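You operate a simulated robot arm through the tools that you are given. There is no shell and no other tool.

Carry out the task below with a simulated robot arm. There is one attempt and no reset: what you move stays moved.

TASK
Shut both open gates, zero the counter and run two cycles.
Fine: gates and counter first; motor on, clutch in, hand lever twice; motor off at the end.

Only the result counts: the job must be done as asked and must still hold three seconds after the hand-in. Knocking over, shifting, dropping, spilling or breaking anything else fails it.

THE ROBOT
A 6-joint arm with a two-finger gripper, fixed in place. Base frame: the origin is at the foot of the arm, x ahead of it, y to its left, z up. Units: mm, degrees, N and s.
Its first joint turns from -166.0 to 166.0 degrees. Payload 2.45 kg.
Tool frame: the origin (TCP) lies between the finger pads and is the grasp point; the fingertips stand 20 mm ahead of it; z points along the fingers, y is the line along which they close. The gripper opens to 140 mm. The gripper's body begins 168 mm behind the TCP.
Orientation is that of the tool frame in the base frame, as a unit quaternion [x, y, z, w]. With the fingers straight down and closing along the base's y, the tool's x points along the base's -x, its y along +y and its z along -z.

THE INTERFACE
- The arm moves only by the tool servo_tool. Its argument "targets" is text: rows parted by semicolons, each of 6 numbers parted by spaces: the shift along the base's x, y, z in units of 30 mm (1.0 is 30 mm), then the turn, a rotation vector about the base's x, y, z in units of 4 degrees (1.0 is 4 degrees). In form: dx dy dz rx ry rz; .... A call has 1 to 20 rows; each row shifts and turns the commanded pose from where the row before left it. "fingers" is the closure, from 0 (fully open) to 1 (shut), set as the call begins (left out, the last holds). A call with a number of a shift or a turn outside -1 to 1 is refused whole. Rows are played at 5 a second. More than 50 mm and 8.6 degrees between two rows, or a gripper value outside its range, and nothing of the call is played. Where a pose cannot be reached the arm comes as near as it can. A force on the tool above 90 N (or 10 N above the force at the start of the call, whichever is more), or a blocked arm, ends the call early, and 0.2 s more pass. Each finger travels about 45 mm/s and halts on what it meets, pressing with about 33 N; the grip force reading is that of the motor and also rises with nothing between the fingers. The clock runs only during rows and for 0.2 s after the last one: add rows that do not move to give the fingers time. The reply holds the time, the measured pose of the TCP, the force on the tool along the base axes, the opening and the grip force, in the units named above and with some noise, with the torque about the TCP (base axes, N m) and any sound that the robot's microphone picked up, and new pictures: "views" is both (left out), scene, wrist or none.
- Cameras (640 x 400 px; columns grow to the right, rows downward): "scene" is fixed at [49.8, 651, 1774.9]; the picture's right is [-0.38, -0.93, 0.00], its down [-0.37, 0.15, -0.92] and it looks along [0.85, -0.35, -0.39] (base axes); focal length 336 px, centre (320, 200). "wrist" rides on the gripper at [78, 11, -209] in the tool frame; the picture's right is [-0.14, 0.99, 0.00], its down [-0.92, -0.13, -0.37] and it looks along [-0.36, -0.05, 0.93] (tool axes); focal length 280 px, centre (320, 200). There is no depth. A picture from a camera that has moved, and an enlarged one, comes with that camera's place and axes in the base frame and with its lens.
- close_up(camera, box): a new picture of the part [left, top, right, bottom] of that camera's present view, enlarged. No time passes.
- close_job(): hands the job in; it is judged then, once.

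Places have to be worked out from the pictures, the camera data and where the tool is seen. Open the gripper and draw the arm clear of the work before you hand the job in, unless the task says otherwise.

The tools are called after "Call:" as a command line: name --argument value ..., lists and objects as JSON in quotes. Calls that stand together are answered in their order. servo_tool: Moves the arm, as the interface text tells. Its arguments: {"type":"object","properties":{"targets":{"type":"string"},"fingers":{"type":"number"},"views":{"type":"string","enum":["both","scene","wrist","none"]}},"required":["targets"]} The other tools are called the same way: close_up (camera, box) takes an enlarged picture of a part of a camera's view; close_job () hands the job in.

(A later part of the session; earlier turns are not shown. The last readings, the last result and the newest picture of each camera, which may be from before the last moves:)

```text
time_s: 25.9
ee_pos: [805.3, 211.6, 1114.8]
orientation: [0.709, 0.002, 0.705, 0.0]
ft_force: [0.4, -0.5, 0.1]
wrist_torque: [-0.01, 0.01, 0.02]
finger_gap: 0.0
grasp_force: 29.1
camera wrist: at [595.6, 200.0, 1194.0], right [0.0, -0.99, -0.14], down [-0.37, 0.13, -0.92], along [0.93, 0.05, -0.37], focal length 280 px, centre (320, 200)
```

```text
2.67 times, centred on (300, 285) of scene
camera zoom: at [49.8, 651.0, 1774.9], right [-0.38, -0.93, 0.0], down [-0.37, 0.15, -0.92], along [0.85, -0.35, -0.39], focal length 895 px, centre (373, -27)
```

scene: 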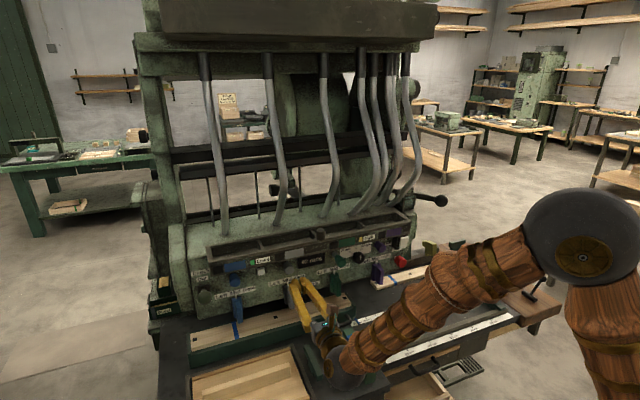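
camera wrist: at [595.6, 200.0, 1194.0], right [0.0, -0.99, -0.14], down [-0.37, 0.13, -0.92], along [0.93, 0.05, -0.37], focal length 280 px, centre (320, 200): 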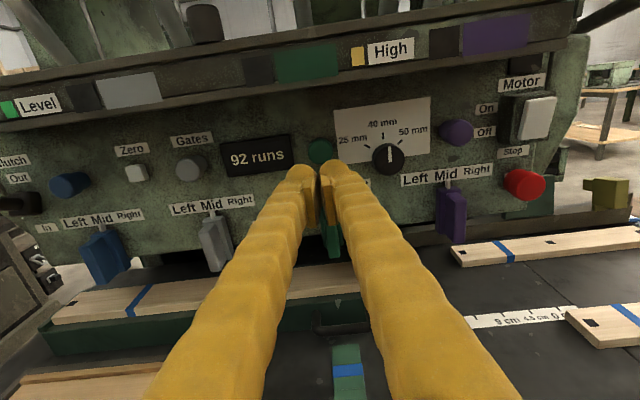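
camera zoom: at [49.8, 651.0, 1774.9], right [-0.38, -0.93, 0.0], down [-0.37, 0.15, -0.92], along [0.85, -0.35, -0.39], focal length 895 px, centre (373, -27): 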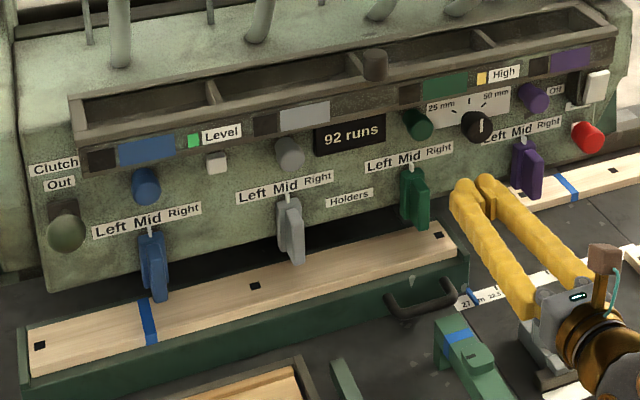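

All four plungers are now in. Next the "Zero" button at about (985,479,1115): I'll move across at a safe distance and then forward to ~35 mm in front.

Call:
servo_tool --targets "0 0.99 0 0 0 0;0 0.99 0 0 0 0;0 0.99 0 0 0 0;0 0.99 0 0 0 0;0 0.99 0 0 0 0;0 0.99 0 0 0 0;0 0.99 0 0 0 0;0 0.99 0 0 0 0;0 0.99 0 0 0 0;0.8 0 0 0 0 0;0.8 0 0 0 0 0;0.8 0 0 0 0 0;0.8 0 0 0 0 0;0.8 0 0 0 0 0;0 0 0 0 0 0" --views "wrist"

Call:
close_up --camera "scene" --box '[200, 230, 320, 305]'

Call:
close_up --camera "wrist" --box '[240, 110, 400, 210]'

```text
time_s: 29.1
ee_pos: [925.9, 478.2, 1115.7]
orientation: [0.708, 0.0, 0.706, 0.0]
ft_force: [-0.2, -0.4, -0.2]
wrist_torque: [0.02, 0.03, 0.03]
finger_gap: 0.1
grasp_force: 29.5
camera wrist: at [716.1, 467.6, 1194.7], right [0.0, -0.99, -0.14], down [-0.37, 0.13, -0.92], along [0.93, 0.05, -0.37], focal length 280 px, centre (320, 200)
```

wrist: 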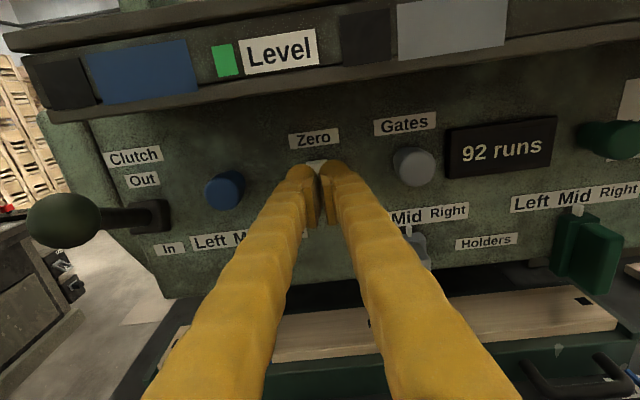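

```text
5.33 times, centred on (260, 268) of scene
camera zoom: at [49.8, 651.0, 1774.9], right [-0.38, -0.93, 0.0], down [-0.37, 0.15, -0.92], along [0.85, -0.35, -0.39], focal length 1790 px, centre (640, -160)
```

zoom: 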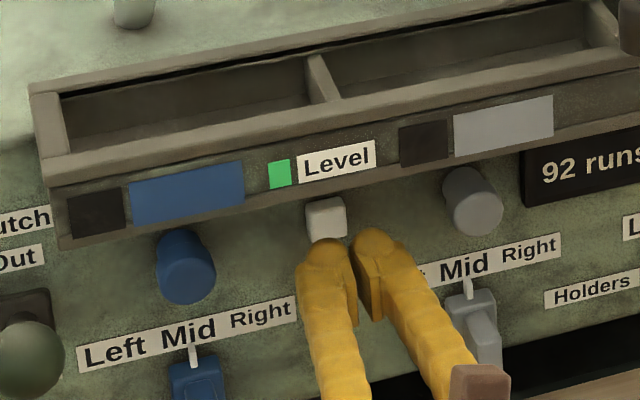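

```text
4.00 times, centred on (320, 160) of wrist
camera zoom: at [716.1, 467.6, 1194.7], right [0.0, -0.99, -0.14], down [-0.37, 0.13, -0.92], along [0.93, 0.05, -0.37], focal length 1122 px, centre (320, 360)
```

zoom: 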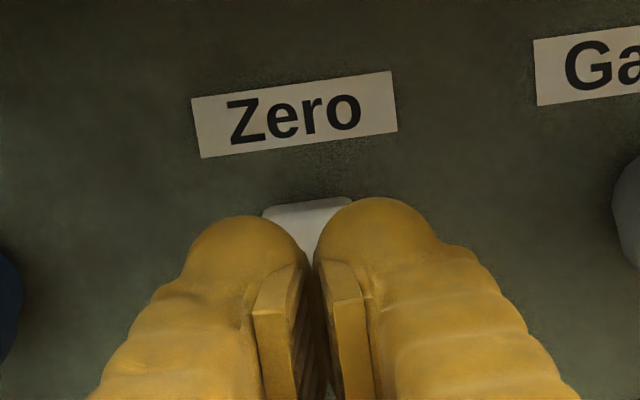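

Aligned with the Zero button. I'll advance and press in small 3 mm steps until resistance.

Call:
servo_tool --targets "0.5 0 0 0 0 0;0.4 0 0 0 0 0;0.2 0 0 0 0 0;0.1 0 0 0 0 0;0.1 0 0 0 0 0;0.1 0 0 0 0 0" --views "none"

Call:
close_up --camera "wrist" --box '[240, 90, 640, 220]'

Call:
close_up --camera "scene" --box '[230, 230, 350, 305]'

```text
time_s: 30.6
ee_pos: [967.4, 478.0, 1114.2]
orientation: [0.709, 0.001, 0.705, 0.0]
ft_force: [-1.8, -0.8, 0.0]
wrist_torque: [0.03, 0.0, -0.03]
finger_gap: 6.1
grasp_force: 29.5
heard: click
```

```text
1.60 times, centred on (440, 155) of wrist
camera zoom: at [757.8, 467.3, 1194.2], right [0.0, -0.99, -0.14], down [-0.37, 0.13, -0.92], along [0.93, 0.05, -0.37], focal length 449 px, centre (128, 272)
```

zoom: 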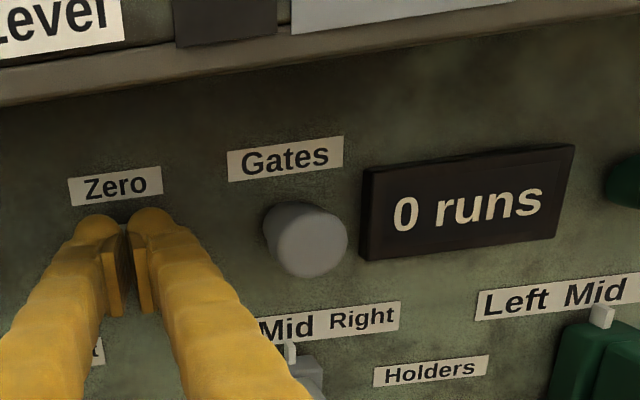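

```text
5.33 times, centred on (290, 268) of scene
camera zoom: at [49.8, 651.0, 1774.9], right [-0.38, -0.93, 0.0], down [-0.37, 0.15, -0.92], along [0.85, -0.35, -0.39], focal length 1790 px, centre (480, -160)
```

zoom: 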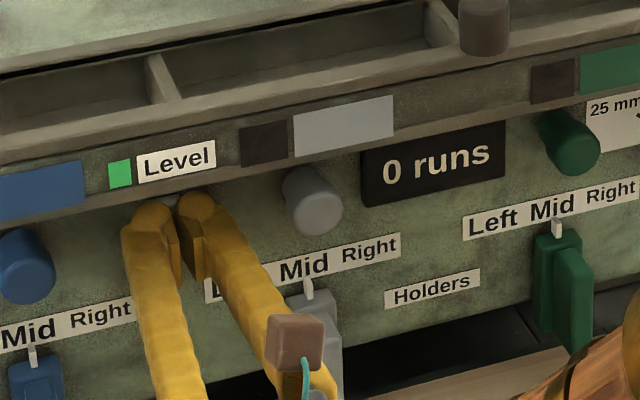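

Counter reads "0 runs" with a click. I'll back away and travel to the Motor rocker near (945,−61,1134), stopping well short to look.

Call:
servo_tool --targets "-0.5 0 0 0 0 0;-1 0 0 0 0 0;-1 0 0 0 0 0;-1 0 0 0 0 0;-1 0 0 0 0 0;-0.5 0 0 0 0 0" --views "none"

Call:
servo_tool --targets "0 -1 0 0 0 0;0 -1 0 0 0 0;0 -1 0 0 0 0;0 -1 0 0 0 0;0 -1 0 0 0 0;0 -1 0 0 0 0;0 -1 0 0 0 0;0 -1 0 0 0 0;0 -1 0 0 0 0;0 -1 0 0 0 0;0 -1 0 0 0 0;0 -1 0 0 0 0;0 -1 0 0 0 0;0 -1 0 0 0 0;0 -1 0.2 0 0 0;0 -1 0.2 0 0 0;0 0 0.2 0 0 0" --views "both"

Call:
close_up --camera "wrist" --box '[280, 60, 440, 160]'

Call:
close_up --camera "scene" --box '[360, 215, 440, 265]'

```text
time_s: 31.9
ee_pos: [817.1, 477.1, 1115.4]
orientation: [0.708, 0.0, 0.706, 0.001]
ft_force: [0.3, 0.2, -0.1]
wrist_torque: [-0.04, 0.01, 0.01]
finger_gap: 0.0
grasp_force: 29.5
```

```text
time_s: 35.5
ee_pos: [798.3, 104.0, 1146.7]
orientation: [0.71, -0.005, 0.705, 0.006]
ft_force: [0.5, 0.6, 0.2]
wrist_torque: [-0.04, 0.02, -0.03]
finger_gap: 0.0
grasp_force: 29.4
out of reach, approached as far as the arm can: row 13, 14, 15, 16, 17
camera wrist: at [589.4, 97.9, 1227.0], right [-0.02, -0.99, -0.14], down [-0.37, 0.13, -0.92], along [0.93, 0.04, -0.37], focal length 280 px, centre (320, 200)
```

scene: 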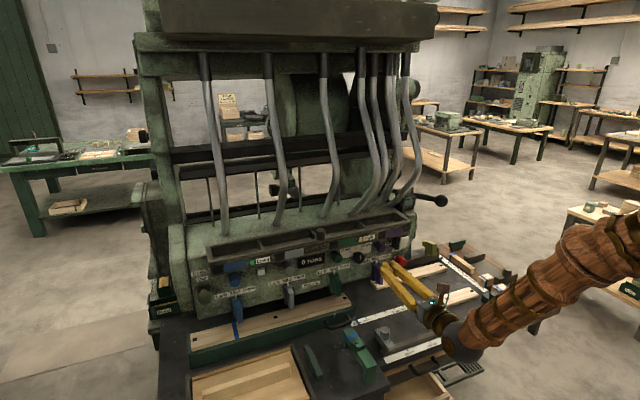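
wrist: 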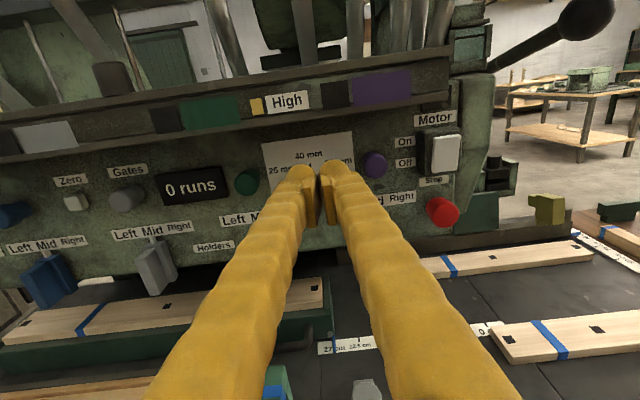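

```text
4.00 times, centred on (360, 110) of wrist
camera zoom: at [589.4, 97.9, 1227.0], right [-0.02, -0.99, -0.14], down [-0.37, 0.13, -0.92], along [0.93, 0.04, -0.37], focal length 1122 px, centre (160, 560)
```

zoom: 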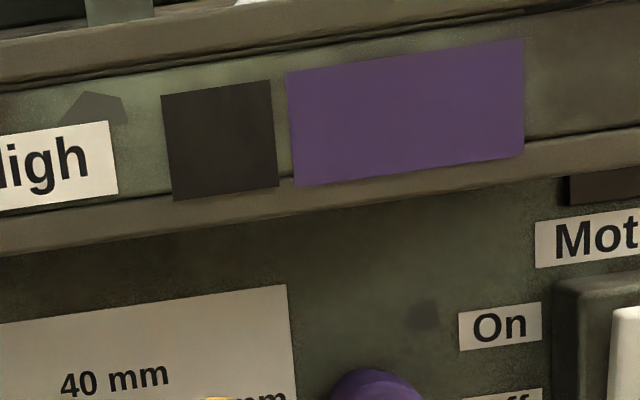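

```text
8.00 times, centred on (400, 240) of scene
camera zoom: at [49.8, 651.0, 1774.9], right [-0.38, -0.93, 0.0], down [-0.37, 0.15, -0.92], along [0.85, -0.35, -0.39], focal length 2686 px, centre (-320, -120)
```

zoom: 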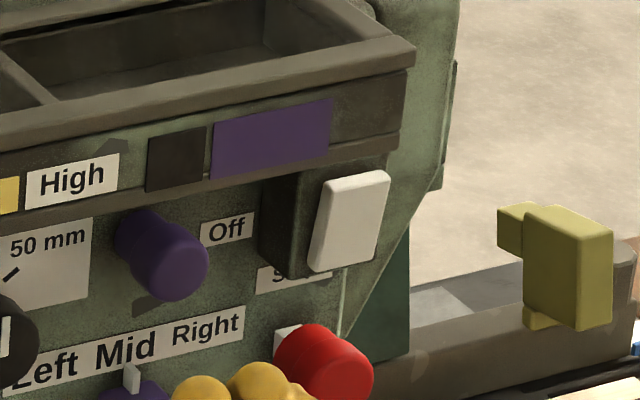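

The arm hit a reach limit at y≈104 with this roll – probably the last joint's end stop, since I wound it by 180°. I'll unwind the roll about the tool axis by about +32° and see whether the pose comes free.

Call:
servo_tool --targets "0 0 0 1 0 0;0 0 0 1 0 0;0 0 0 1 0 0;0 0 0 1 0 0;0 0 0 1 0 0;0 0 0 1 0 0;0 0 0 1 0 0;0 0 0 1 0 0;0 0 0 0 0 0" --views "wrist"

```text
time_s: 37.5
ee_pos: [797.2, 110.9, 1147.8]
orientation: [0.68, -0.197, 0.679, -0.193]
ft_force: [0.0, -0.3, -0.5]
wrist_torque: [0.01, 0.01, -0.01]
finger_gap: 0.0
grasp_force: 29.9
out of reach, approached as far as the arm can: row 1
camera wrist: at [587.1, 62.9, 1210.2], right [-0.01, -0.77, -0.64], down [-0.37, 0.6, -0.71], along [0.93, 0.23, -0.29], focal length 280 px, centre (320, 200)
```

wrist: 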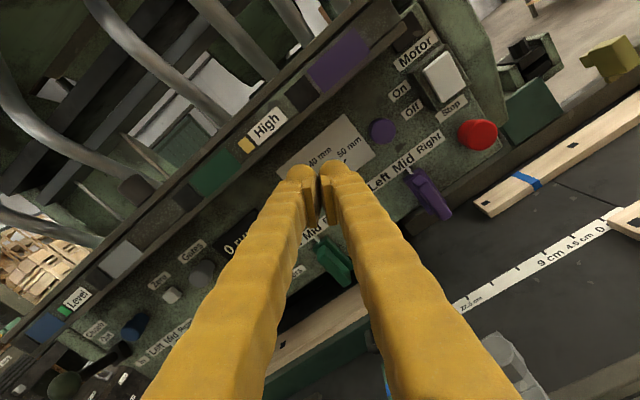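

Rolling freed the pose. I'll now test moving −y in this roll.

Call:
servo_tool --targets "0 -0.8 0 0 0 0;0 -0.8 0 0 0 0;0 -0.8 0 0 0 0;0 -0.8 0 0 0 0;0 0 0 0 0 0" --views "both"

```text
time_s: 38.8
ee_pos: [782.7, 93.0, 1160.2]
orientation: [0.68, -0.203, 0.68, -0.186]
ft_force: [-1.0, -0.9, 0.0]
wrist_torque: [0.02, 0.0, -0.01]
finger_gap: 0.0
grasp_force: 29.5
out of reach, approached as far as the arm can: row 1, 2, 3, 4
camera wrist: at [572.3, 47.9, 1222.3], right [-0.02, -0.77, -0.64], down [-0.36, 0.6, -0.71], along [0.93, 0.21, -0.29], focal length 280 px, centre (320, 200)
```

scene: 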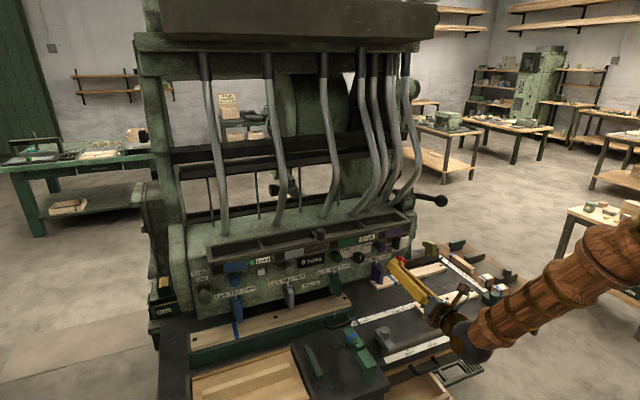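
wrist: 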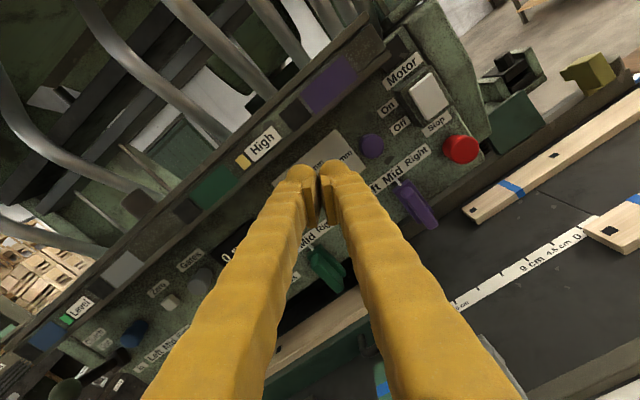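

Still limited, and the arm retreats in x/z, which suggests a wrist joint (q4) end stop that depends on the tool's yaw relative to the arm's azimuth. I'll yaw the tool about −28° (pointing a little to −y) and undo the roll, which should free it.

Call:
servo_tool --targets "0 0 0 0 0 -1;0 0 0 0 0 -1;0 0 0 0 0 -1;0 0 0 0 0 -1;0 0 0 0 0 -1;0 0 0 0 0 -1;0 0 0 0 0 -1;0 0 0 -0.883 0.469 0;0 0 0 -0.883 0.469 0;0 0 0 -0.883 0.469 0;0 0 0 -0.883 0.469 0;0 0 0 -0.883 0.469 0;0 0 0 -0.883 0.469 0;0 0 0 -0.883 0.469 0;0 0 0 -0.883 0.469 0;0 0 0 0 0 0" --views "both"

```text
time_s: 42.1
ee_pos: [783.4, 93.3, 1158.8]
orientation: [0.688, -0.171, 0.684, 0.172]
ft_force: [-0.2, -0.2, 0.3]
wrist_torque: [-0.03, 0.0, 0.02]
finger_gap: 0.0
grasp_force: 29.7
camera wrist: at [592.7, 181.4, 1239.1], right [-0.46, -0.88, -0.14], down [-0.27, 0.29, -0.92], along [0.84, -0.39, -0.37], focal length 280 px, centre (320, 200)
```

scene: 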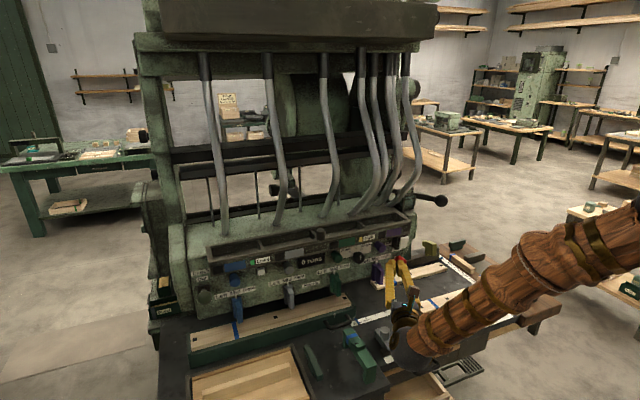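
wrist: 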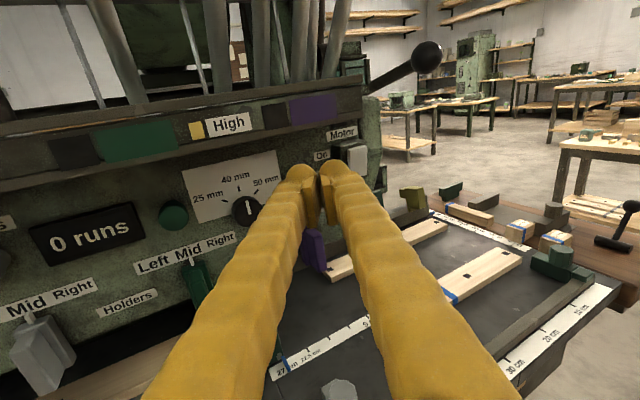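

Now the pose is free. I'll move towards the motor rocker, staying about 60 mm short, and look closely.

Call:
servo_tool --targets "0.3 -0.8 0 0 0 0;0.3 -0.8 0 0 0 0;0.3 -0.8 0 0 0 0;0.3 -0.8 0 0 0 0;0.3 -0.8 0 0 0 0;0 0 0 0 0 0" --views "both"

Call:
close_up --camera "wrist" --box '[260, 90, 420, 190]'

Call:
close_up --camera "scene" --box '[360, 215, 440, 265]'

```text
time_s: 43.5
ee_pos: [829.1, -27.6, 1160.2]
orientation: [0.688, -0.171, 0.684, 0.171]
ft_force: [0.2, 0.3, 0.4]
wrist_torque: [0.01, -0.02, 0.02]
finger_gap: 0.0
grasp_force: 30.0
camera wrist: at [638.2, 61.1, 1239.5], right [-0.46, -0.88, -0.14], down [-0.27, 0.29, -0.92], along [0.84, -0.39, -0.37], focal length 280 px, centre (320, 200)
```

scene: 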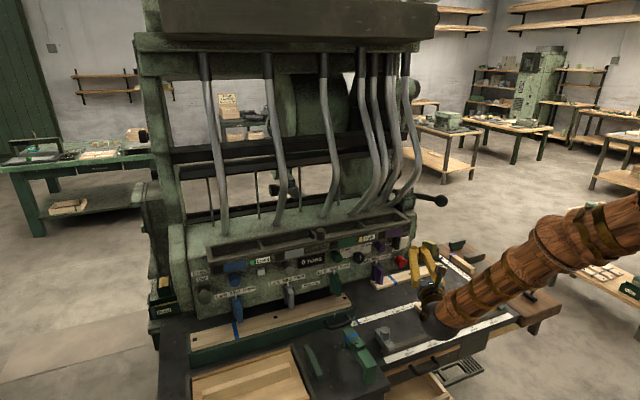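
wrist: 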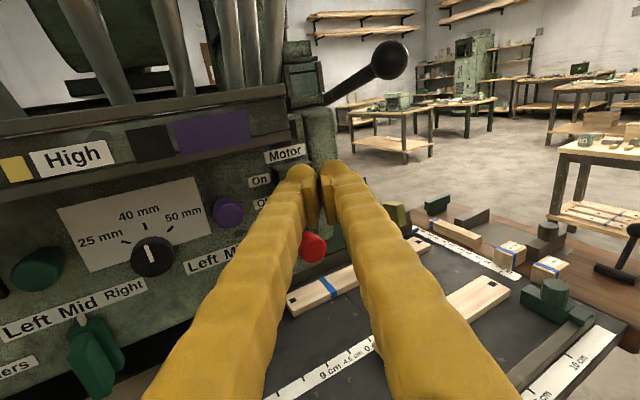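

```text
4.00 times, centred on (340, 140) of wrist
camera zoom: at [638.2, 61.1, 1239.5], right [-0.46, -0.88, -0.14], down [-0.27, 0.29, -0.92], along [0.84, -0.39, -0.37], focal length 1122 px, centre (240, 440)
```

zoom: 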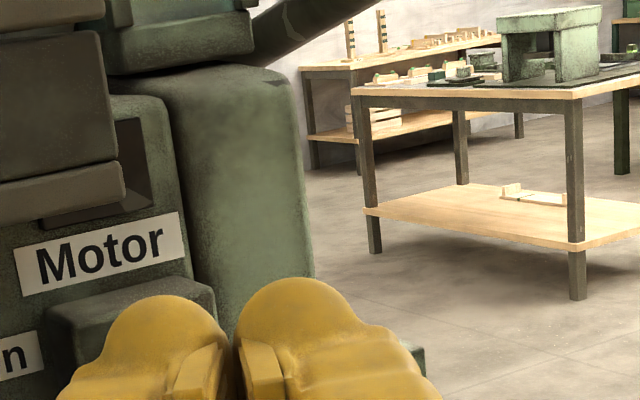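

```text
8.00 times, centred on (400, 240) of scene
camera zoom: at [49.8, 651.0, 1774.9], right [-0.38, -0.93, 0.0], down [-0.37, 0.15, -0.92], along [0.85, -0.35, -0.39], focal length 2686 px, centre (-320, -120)
```

zoom: 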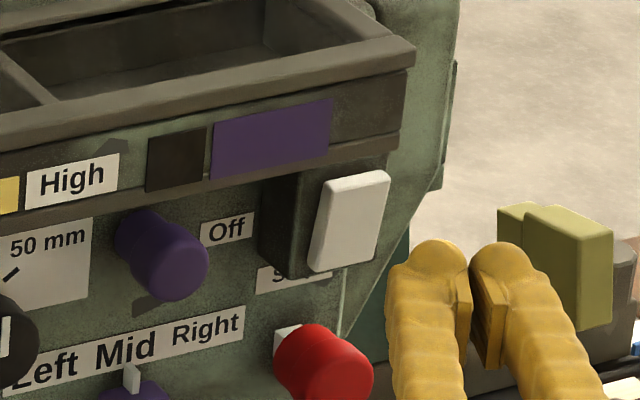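

From the earlier views, the rocker's top (≈(945,−62,1156)) stands proud and its bottom is in: it is Off. I'll approach so the leading fingertip meets the paddle's upper third (z≈1155), first stopping ~15 mm short.

Call:
servo_tool --targets "0 -0.65 -0.1 0 0 0;0 -0.65 -0.1 0 0 0;0.7 0 0 0 0 0;0.7 0 0 0 0 0;0.7 0 0 0 0 0;0 0 0 0 0 0" --views "both"

Call:
close_up --camera "wrist" --box '[240, 100, 400, 200]'

Call:
close_up --camera "scene" --box '[360, 215, 440, 265]'

```text
time_s: 45.0
ee_pos: [891.1, -67.5, 1153.4]
orientation: [0.688, -0.17, 0.684, 0.17]
ft_force: [-0.3, 0.2, -0.1]
wrist_torque: [-0.01, -0.02, 0.01]
finger_gap: 0.0
grasp_force: 29.8
camera wrist: at [700.6, 22.2, 1233.6], right [-0.46, -0.88, -0.14], down [-0.27, 0.29, -0.92], along [0.84, -0.39, -0.37], focal length 280 px, centre (320, 200)
```

scene: 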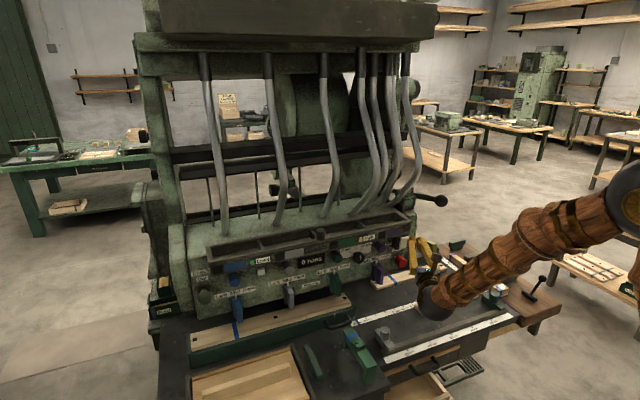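
wrist: 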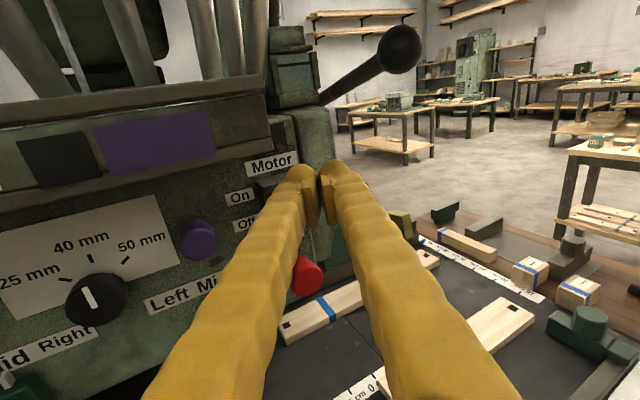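

```text
4.00 times, centred on (320, 150) of wrist
camera zoom: at [700.6, 22.2, 1233.6], right [-0.46, -0.88, -0.14], down [-0.27, 0.29, -0.92], along [0.84, -0.39, -0.37], focal length 1122 px, centre (320, 400)
```

zoom: 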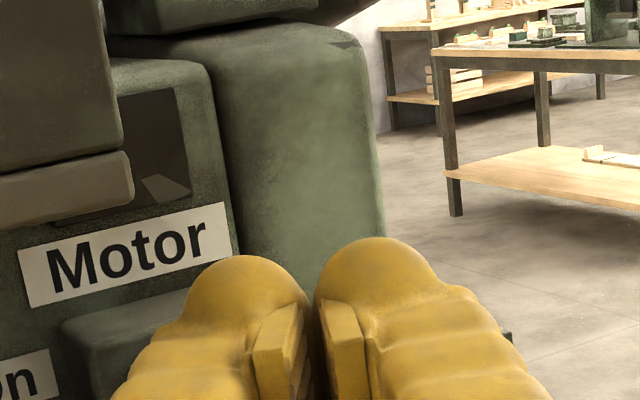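

```text
8.00 times, centred on (400, 240) of scene
camera zoom: at [49.8, 651.0, 1774.9], right [-0.38, -0.93, 0.0], down [-0.37, 0.15, -0.92], along [0.85, -0.35, -0.39], focal length 2686 px, centre (-320, -120)
```

zoom: 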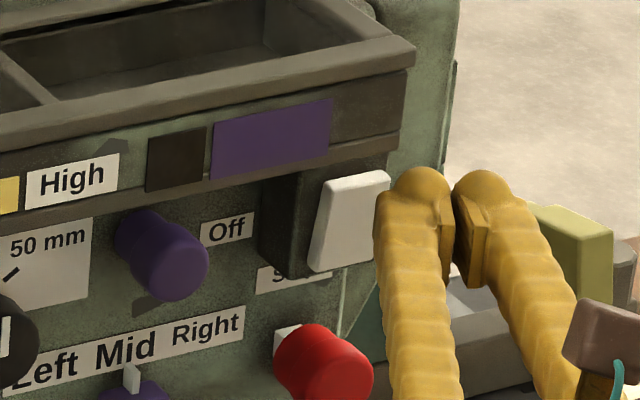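

The paddle centre is more like y≈−55, z 1104–1148, so I'll correct by +10 mm in y and −8 mm in z, then press forward gently in small steps.

Call:
servo_tool --targets "0 0.35 -0.27 0 0 0;0.5 0 0 0 0 0;0.2 0 0 0 0 0;0.1 0 0 0 0 0;0.1 0 0 0 0 0;0.1 0 0 0 0 0;0 0 0 0 0 0" --views "wrist"

Call:
close_up --camera "scene" --box '[360, 215, 440, 265]'

```text
time_s: 46.5
ee_pos: [922.2, -56.7, 1145.8]
orientation: [0.688, -0.17, 0.685, 0.17]
ft_force: [-0.1, -0.1, 0.0]
wrist_torque: [0.01, -0.01, 0.0]
finger_gap: 0.0
grasp_force: 29.8
camera wrist: at [730.9, 32.4, 1225.1], right [-0.46, -0.88, -0.14], down [-0.27, 0.29, -0.92], along [0.84, -0.39, -0.37], focal length 280 px, centre (320, 200)
```

wrist: 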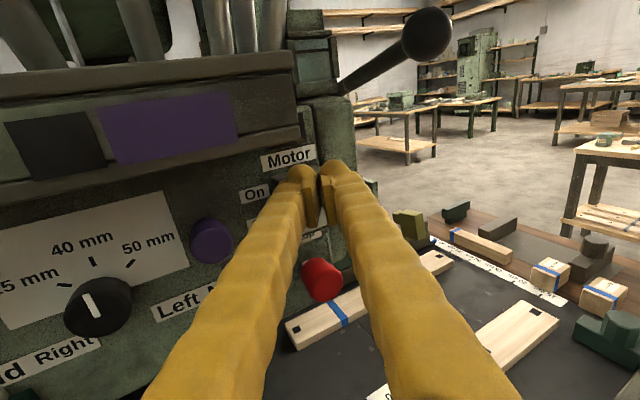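

```text
8.00 times, centred on (400, 240) of scene
camera zoom: at [49.8, 651.0, 1774.9], right [-0.38, -0.93, 0.0], down [-0.37, 0.15, -0.92], along [0.85, -0.35, -0.39], focal length 2686 px, centre (-320, -120)
```

zoom: 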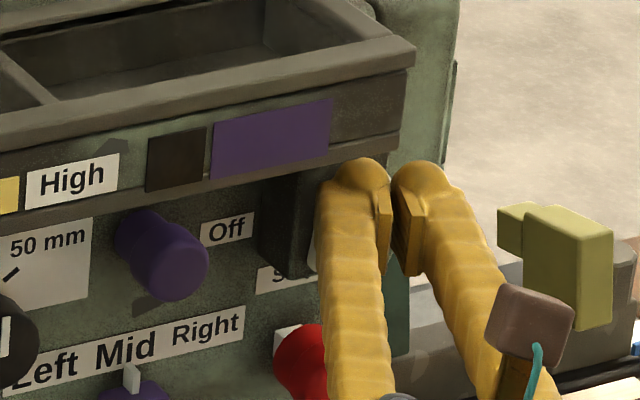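

No contact yet at TCP x=922. I'll continue in 3 mm steps.

Call:
servo_tool --targets "0.1 0 0 0 0 0;0.1 0 0 0 0 0;0.1 0 0 0 0 0;0.1 0 0 0 0 0;0 0 0 0 0 0" --views "wrist"

Call:
close_up --camera "scene" --box '[360, 215, 440, 265]'

Call:
close_up --camera "wrist" --box '[240, 120, 400, 220]'

```text
time_s: 47.8
ee_pos: [933.3, -56.2, 1145.2]
orientation: [0.688, -0.172, 0.684, 0.172]
ft_force: [-0.7, -0.3, -0.9]
wrist_torque: [0.05, 0.0, -0.02]
finger_gap: 0.2
grasp_force: 29.3
camera wrist: at [742.8, 32.7, 1225.0], right [-0.46, -0.88, -0.14], down [-0.27, 0.29, -0.92], along [0.84, -0.39, -0.37], focal length 280 px, centre (320, 200)
```

wrist: 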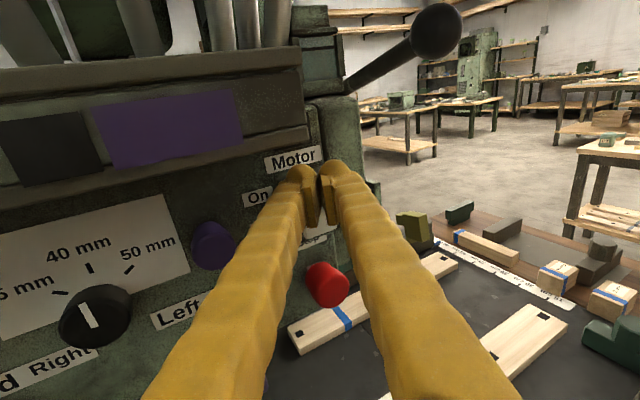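

```text
8.00 times, centred on (400, 240) of scene
camera zoom: at [49.8, 651.0, 1774.9], right [-0.38, -0.93, 0.0], down [-0.37, 0.15, -0.92], along [0.85, -0.35, -0.39], focal length 2686 px, centre (-320, -120)
```

zoom: 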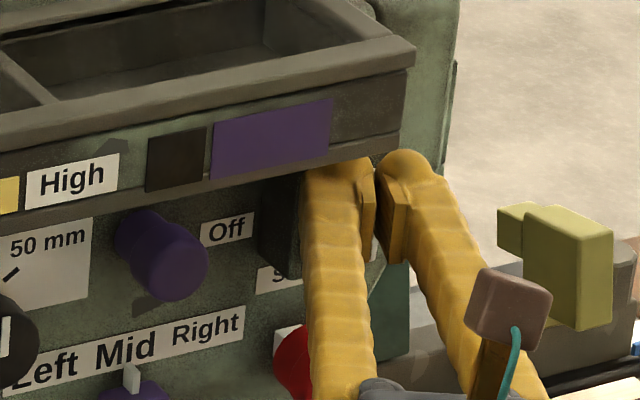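

```text
4.00 times, centred on (320, 170) of wrist
camera zoom: at [742.8, 32.7, 1225.0], right [-0.46, -0.88, -0.14], down [-0.27, 0.29, -0.92], along [0.84, -0.39, -0.37], focal length 1122 px, centre (320, 320)
```

zoom: 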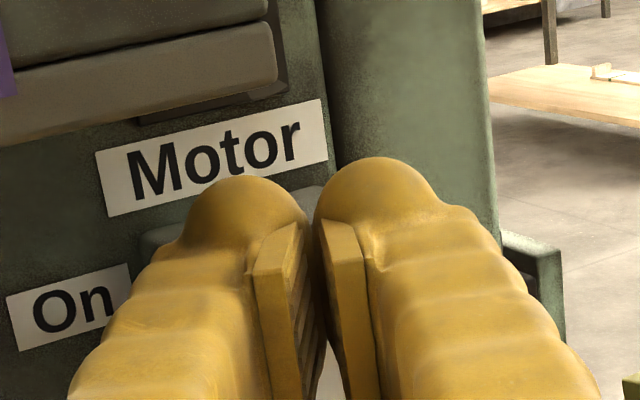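

Barely any force yet; I'll continue pressing in 3 mm steps.

Call:
servo_tool --targets "0.1 0 0 0 0 0;0.1 0 0 0 0 0;0.1 0 0 0 0 0;0 0 0 0 0 0" --views "none"

Call:
close_up --camera "wrist" --box '[240, 120, 400, 220]'

Call:
close_up --camera "scene" --box '[360, 215, 440, 265]'

```text
time_s: 48.5
ee_pos: [936.8, -56.7, 1147.1]
orientation: [0.688, -0.17, 0.684, 0.171]
ft_force: [-40.2, 8.2, 8.7]
wrist_torque: [0.15, 0.28, 0.36]
finger_gap: 0.1
grasp_force: 29.5
stopped in row 3: the force on the tool passed its limit at 106 N (the readings are from after the stop); the commanded pose is now the measured one
```

```text
4.00 times, centred on (320, 170) of wrist
camera zoom: at [747.3, 33.0, 1225.1], right [-0.47, -0.87, -0.14], down [-0.27, 0.29, -0.92], along [0.84, -0.39, -0.37], focal length 1122 px, centre (320, 320)
```

zoom: 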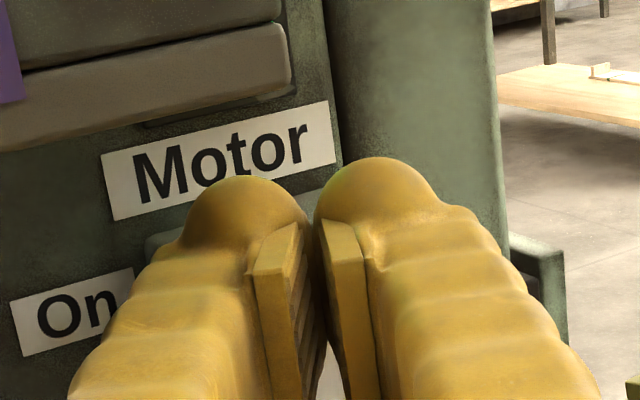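

```text
8.00 times, centred on (400, 240) of scene
camera zoom: at [49.8, 651.0, 1774.9], right [-0.38, -0.93, 0.0], down [-0.37, 0.15, -0.92], along [0.85, -0.35, -0.39], focal length 2686 px, centre (-320, -120)
```

zoom: 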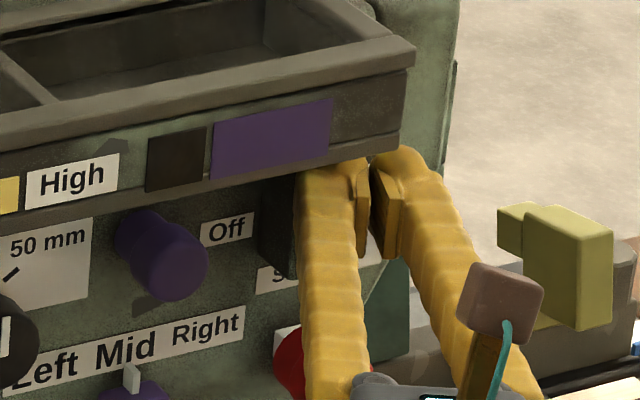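

Firm stop at TCP x≈937. I'll back straight off and see whether the rocker has flipped.

Call:
servo_tool --targets "-0.5 0 0 0 0 0;-1 0 0 0 0 0;-1 0.5 0 0 0 0;-1 1 0 0 0 0;0 1 0 0 0 0;0 1 0 0 0 0" --views "both"

Call:
close_up --camera "scene" --box '[360, 215, 440, 265]'

Call:
close_up --camera "wrist" --box '[280, 90, 440, 190]'

```text
time_s: 49.9
ee_pos: [833.8, 49.1, 1144.0]
orientation: [0.689, -0.17, 0.683, 0.171]
ft_force: [-0.3, 0.0, 0.7]
wrist_torque: [0.02, -0.02, -0.01]
finger_gap: 0.0
grasp_force: 29.4
camera wrist: at [643.7, 138.2, 1223.2], right [-0.47, -0.87, -0.14], down [-0.27, 0.29, -0.92], along [0.84, -0.39, -0.37], focal length 280 px, centre (320, 200)
```

scene: 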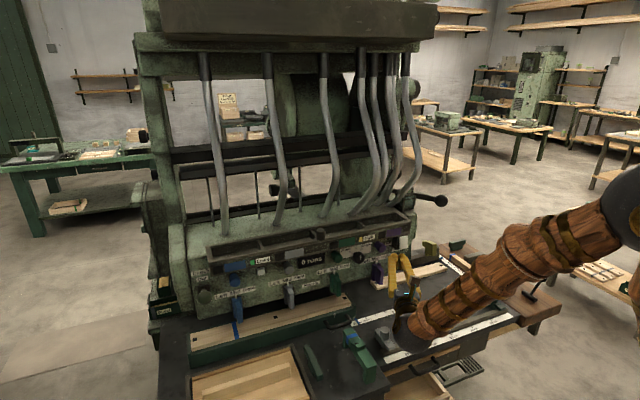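
wrist: 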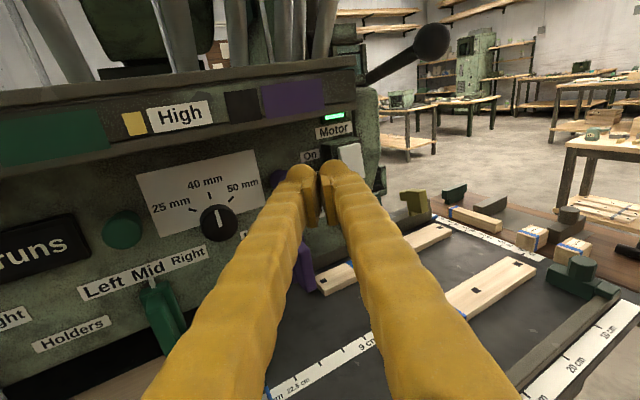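

```text
8.00 times, centred on (400, 240) of scene
camera zoom: at [49.8, 651.0, 1774.9], right [-0.38, -0.93, 0.0], down [-0.37, 0.15, -0.92], along [0.85, -0.35, -0.39], focal length 2686 px, centre (-320, -120)
```

zoom: 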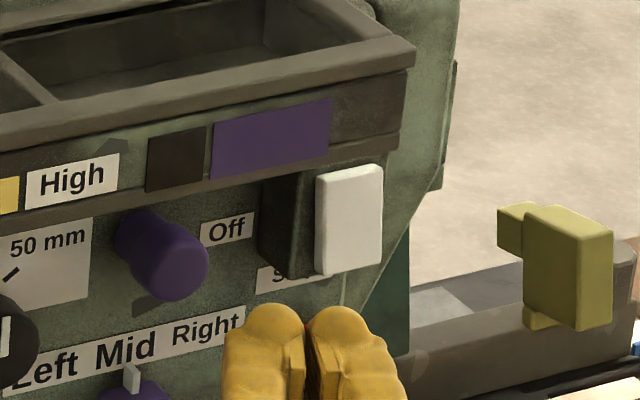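

```text
4.00 times, centred on (360, 140) of wrist
camera zoom: at [643.7, 138.2, 1223.2], right [-0.47, -0.87, -0.14], down [-0.27, 0.29, -0.92], along [0.84, -0.39, -0.37], focal length 1122 px, centre (160, 440)
```

zoom: 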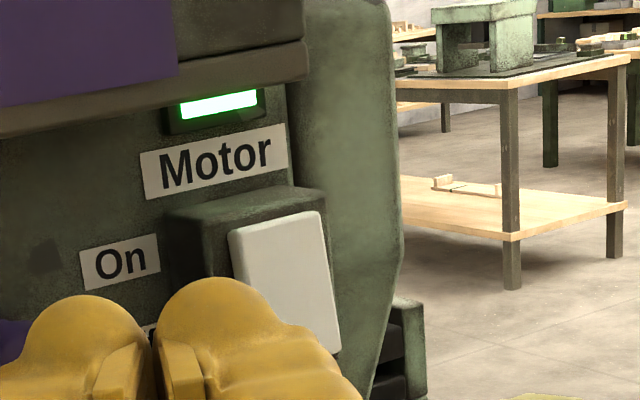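

The motor lamp is lit green: motor on. Next is the clutch: I'll back away, yaw back to straight ahead, and travel to the left side, stopping in front of and above the clutch ball (≈(902,664,1134)).

Call:
servo_tool --targets "-0.5 0.93 0 0 0 0;-0.5 0.93 0 0 0 0;-0.5 0.93 0 0 0 0;-0.5 0.93 0 0 0 0;-0.5 0.93 0 0 0 0;-0.5 0.93 0 0 0 0;-0.5 0.93 0 0 0 0;-0.5 0.93 0 0 0 0;-0.5 0.93 0 0 0 0;0 0.9 0 0 0 1;0 0.9 0 0 0 1;0 0.9 0 0 0 1;0 0.9 0 0 0 1;0 0.9 0 0 0 1;0 0.9 0 0 0 1;0 0.9 0 0 0 1;0 0.9 0.3 0 0 0;0 0.9 0.3 0 0 0;0 0.9 0.3 0 0 0;0 0 0 0 0 0" --views "both"

```text
time_s: 54.1
ee_pos: [698.9, 570.1, 1172.2]
orientation: [0.71, 0.001, 0.705, 0.001]
ft_force: [0.4, 0.6, -0.8]
wrist_torque: [0.0, 0.0, -0.04]
finger_gap: 0.0
grasp_force: 29.1
camera wrist: at [489.0, 559.7, 1252.5], right [0.0, -0.99, -0.14], down [-0.37, 0.13, -0.92], along [0.93, 0.05, -0.37], focal length 280 px, centre (320, 200)
```

scene: 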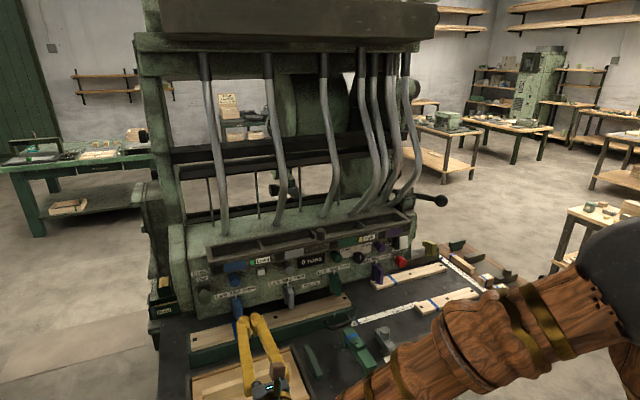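
wrist: 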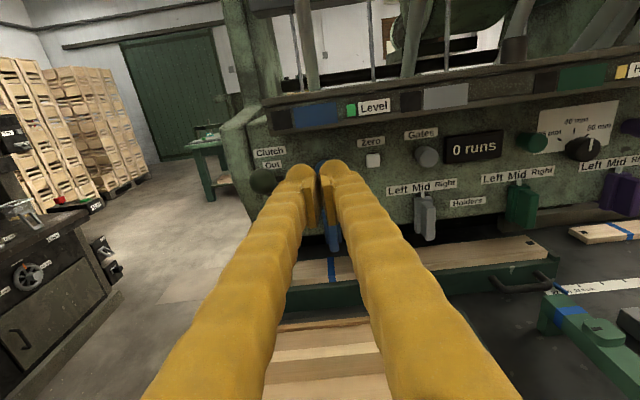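

I'll zoom on the clutch lever to refine its position.

Call:
close_up --camera "wrist" --box '[230, 90, 390, 190]'

Call:
close_up --camera "scene" --box '[180, 240, 260, 290]'

```text
4.00 times, centred on (310, 140) of wrist
camera zoom: at [489.0, 559.7, 1252.5], right [0.0, -0.99, -0.14], down [-0.37, 0.13, -0.92], along [0.93, 0.05, -0.37], focal length 1122 px, centre (360, 440)
```

zoom: 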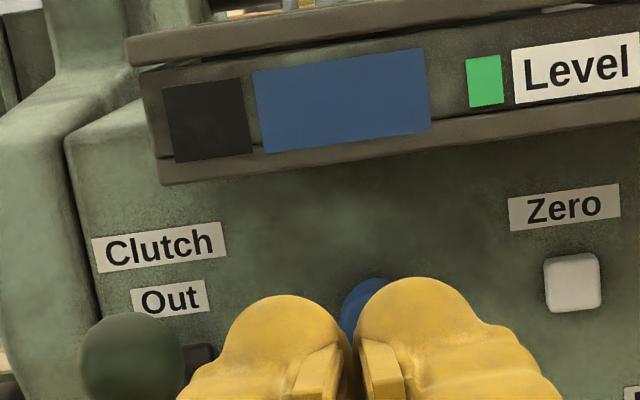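

```text
8.00 times, centred on (220, 265) of scene
camera zoom: at [49.8, 651.0, 1774.9], right [-0.38, -0.93, 0.0], down [-0.37, 0.15, -0.92], along [0.85, -0.35, -0.39], focal length 2686 px, centre (1120, -320)
```

zoom: 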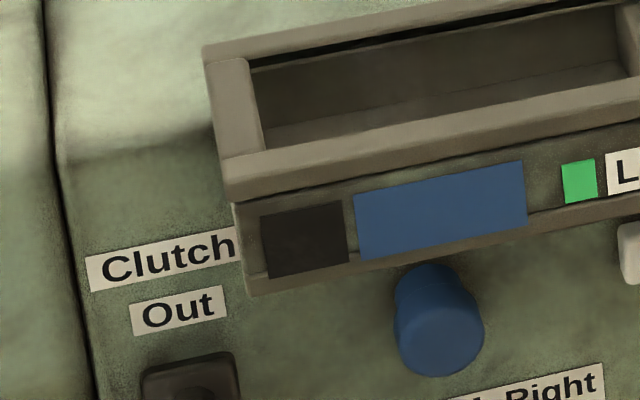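

Ball confirmed at ≈(902,664,1136), radius ≈20; the tray's left end is at y≈638. I'll bring the closed fingers in above the ball at y≈672, z≈1186.

Call:
servo_tool --targets "0.6 0.85 0.12 0 0 0;0.6 0.85 0.12 0 0 0;0.6 0.85 0.12 0 0 0;0.6 0.85 0.12 0 0 0;0.6 0 0 0 0 0;0.6 0 0 0 0 0;0.6 0 0 0 0 0;0.6 0 0 0 0 0;0 0 0 0 0 0" --views "both"

Call:
close_up --camera "wrist" --box '[230, 120, 390, 220]'

Call:
close_up --camera "scene" --box '[160, 240, 256, 300]'

```text
time_s: 56.1
ee_pos: [842.5, 672.1, 1185.2]
orientation: [0.71, 0.001, 0.705, 0.001]
ft_force: [-1.0, -0.2, 0.0]
wrist_torque: [0.02, 0.03, -0.04]
finger_gap: 0.0
grasp_force: 29.7
camera wrist: at [633.9, 661.7, 1265.7], right [0.0, -0.99, -0.14], down [-0.37, 0.13, -0.92], along [0.93, 0.05, -0.37], focal length 280 px, centre (320, 200)
```

scene: 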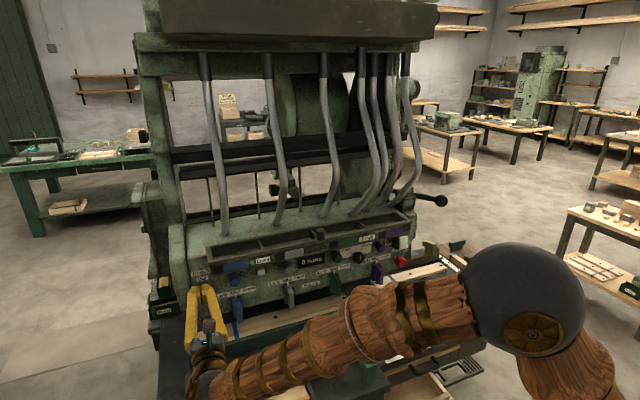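
wrist: 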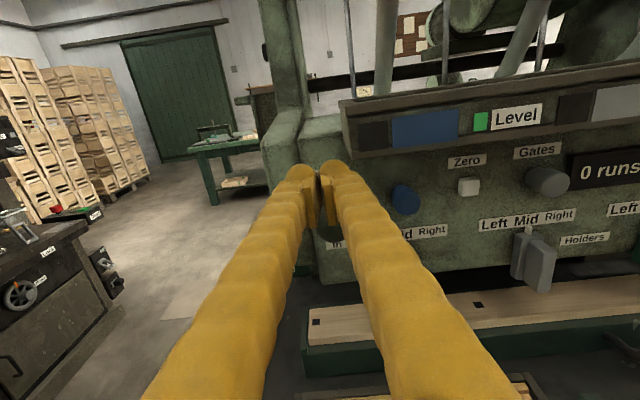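

```text
4.00 times, centred on (310, 170) of wrist
camera zoom: at [633.9, 661.7, 1265.7], right [0.0, -0.99, -0.14], down [-0.37, 0.13, -0.92], along [0.93, 0.05, -0.37], focal length 1122 px, centre (360, 320)
```

zoom: 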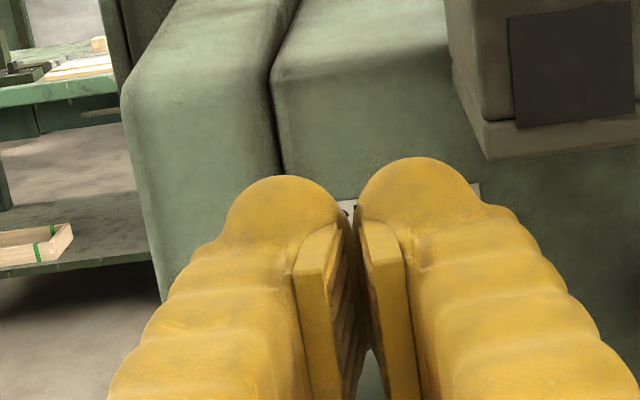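

```text
6.67 times, centred on (208, 270) of scene
camera zoom: at [49.8, 651.0, 1774.9], right [-0.38, -0.93, 0.0], down [-0.37, 0.15, -0.92], along [0.85, -0.35, -0.39], focal length 2238 px, centre (1067, -267)
```

zoom: 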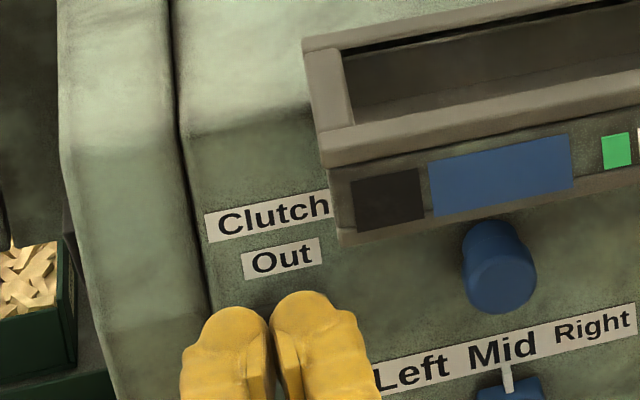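

Clear of the tray. I'll move forward 54 mm so the fingers lie over the ball.

Call:
servo_tool --targets "0.6 0 0 0 0 0;0.6 0 0 0 0 0;0.6 0 0 0 0 0;0 0 0 0 0 0" --views "wrist"

Call:
close_up --camera "scene" --box '[160, 240, 256, 300]'

Call:
close_up --camera "wrist" --box '[230, 120, 390, 220]'

```text
time_s: 57.1
ee_pos: [897.4, 671.8, 1186.0]
orientation: [0.71, 0.001, 0.704, 0.001]
ft_force: [0.0, 0.0, 1.6]
wrist_torque: [0.0, 0.02, -0.02]
finger_gap: 0.0
grasp_force: 29.7
camera wrist: at [687.6, 661.9, 1265.8], right [0.0, -0.99, -0.14], down [-0.37, 0.13, -0.92], along [0.93, 0.05, -0.37], focal length 280 px, centre (320, 200)
```

wrist: 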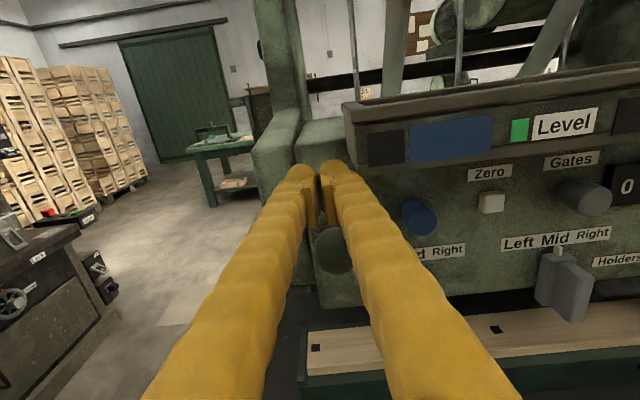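

```text
6.67 times, centred on (208, 270) of scene
camera zoom: at [49.8, 651.0, 1774.9], right [-0.38, -0.93, 0.0], down [-0.37, 0.15, -0.92], along [0.85, -0.35, -0.39], focal length 2238 px, centre (1067, -267)
```

zoom: 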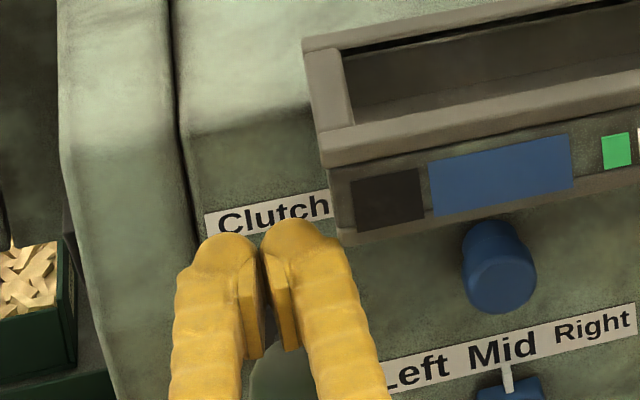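

```text
4.00 times, centred on (310, 170) of wrist
camera zoom: at [687.6, 661.9, 1265.8], right [0.0, -0.99, -0.14], down [-0.37, 0.13, -0.92], along [0.93, 0.05, -0.37], focal length 1122 px, centre (360, 320)
```

zoom: 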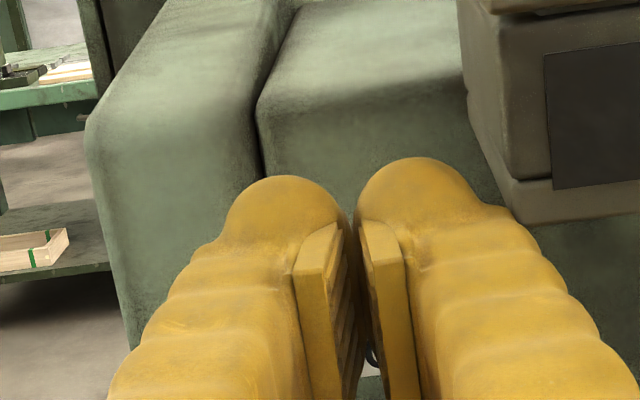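

The ball lies right under the closed fingertips. I'll push it down in 6 mm steps, first 48 mm.

Call:
servo_tool --targets "0 0 -0.2 0 0 0;0 0 -0.2 0 0 0;0 0 -0.2 0 0 0;0 0 -0.2 0 0 0;0 0 -0.2 0 0 0;0 0 -0.2 0 0 0;0 0 -0.2 0 0 0;0 0 -0.2 0 0 0;0 0 0 0 0 0" --views "wrist"

Call:
close_up --camera "scene" --box '[160, 240, 256, 300]'

Call:
close_up --camera "wrist" --box '[230, 120, 390, 220]'

```text
time_s: 59.1
ee_pos: [895.5, 671.7, 1138.0]
orientation: [0.71, 0.002, 0.704, 0.0]
ft_force: [-0.1, 0.5, -0.7]
wrist_torque: [-0.01, 0.03, -0.02]
finger_gap: 0.0
grasp_force: 29.4
camera wrist: at [687.1, 661.9, 1217.9], right [0.0, -0.99, -0.14], down [-0.37, 0.13, -0.92], along [0.93, 0.05, -0.37], focal length 280 px, centre (320, 200)
```

wrist: 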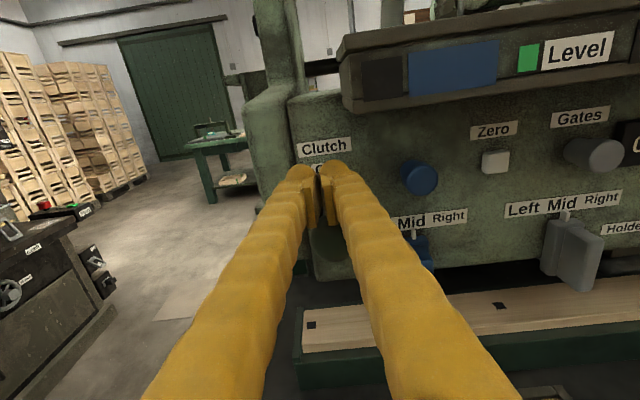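

```text
6.67 times, centred on (208, 270) of scene
camera zoom: at [49.8, 651.0, 1774.9], right [-0.38, -0.93, 0.0], down [-0.37, 0.15, -0.92], along [0.85, -0.35, -0.39], focal length 2238 px, centre (1067, -267)
```

zoom: 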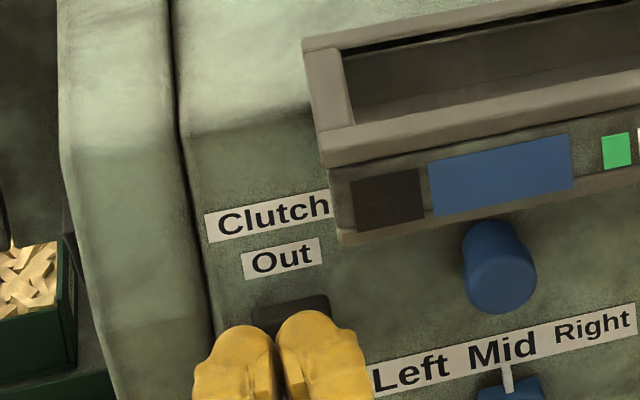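

```text
4.00 times, centred on (310, 170) of wrist
camera zoom: at [687.1, 661.9, 1217.9], right [0.0, -0.99, -0.14], down [-0.37, 0.13, -0.92], along [0.93, 0.05, -0.37], focal length 1122 px, centre (360, 320)
```

zoom: 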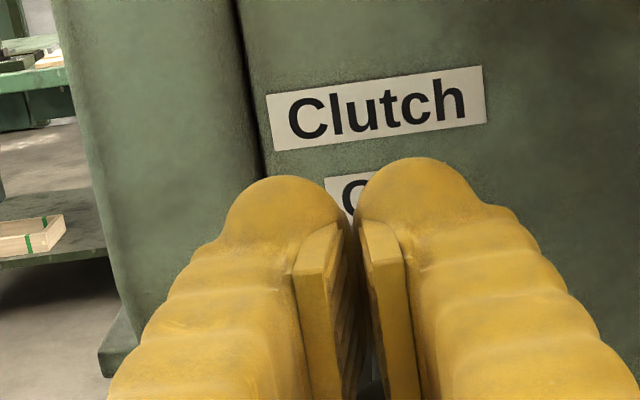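

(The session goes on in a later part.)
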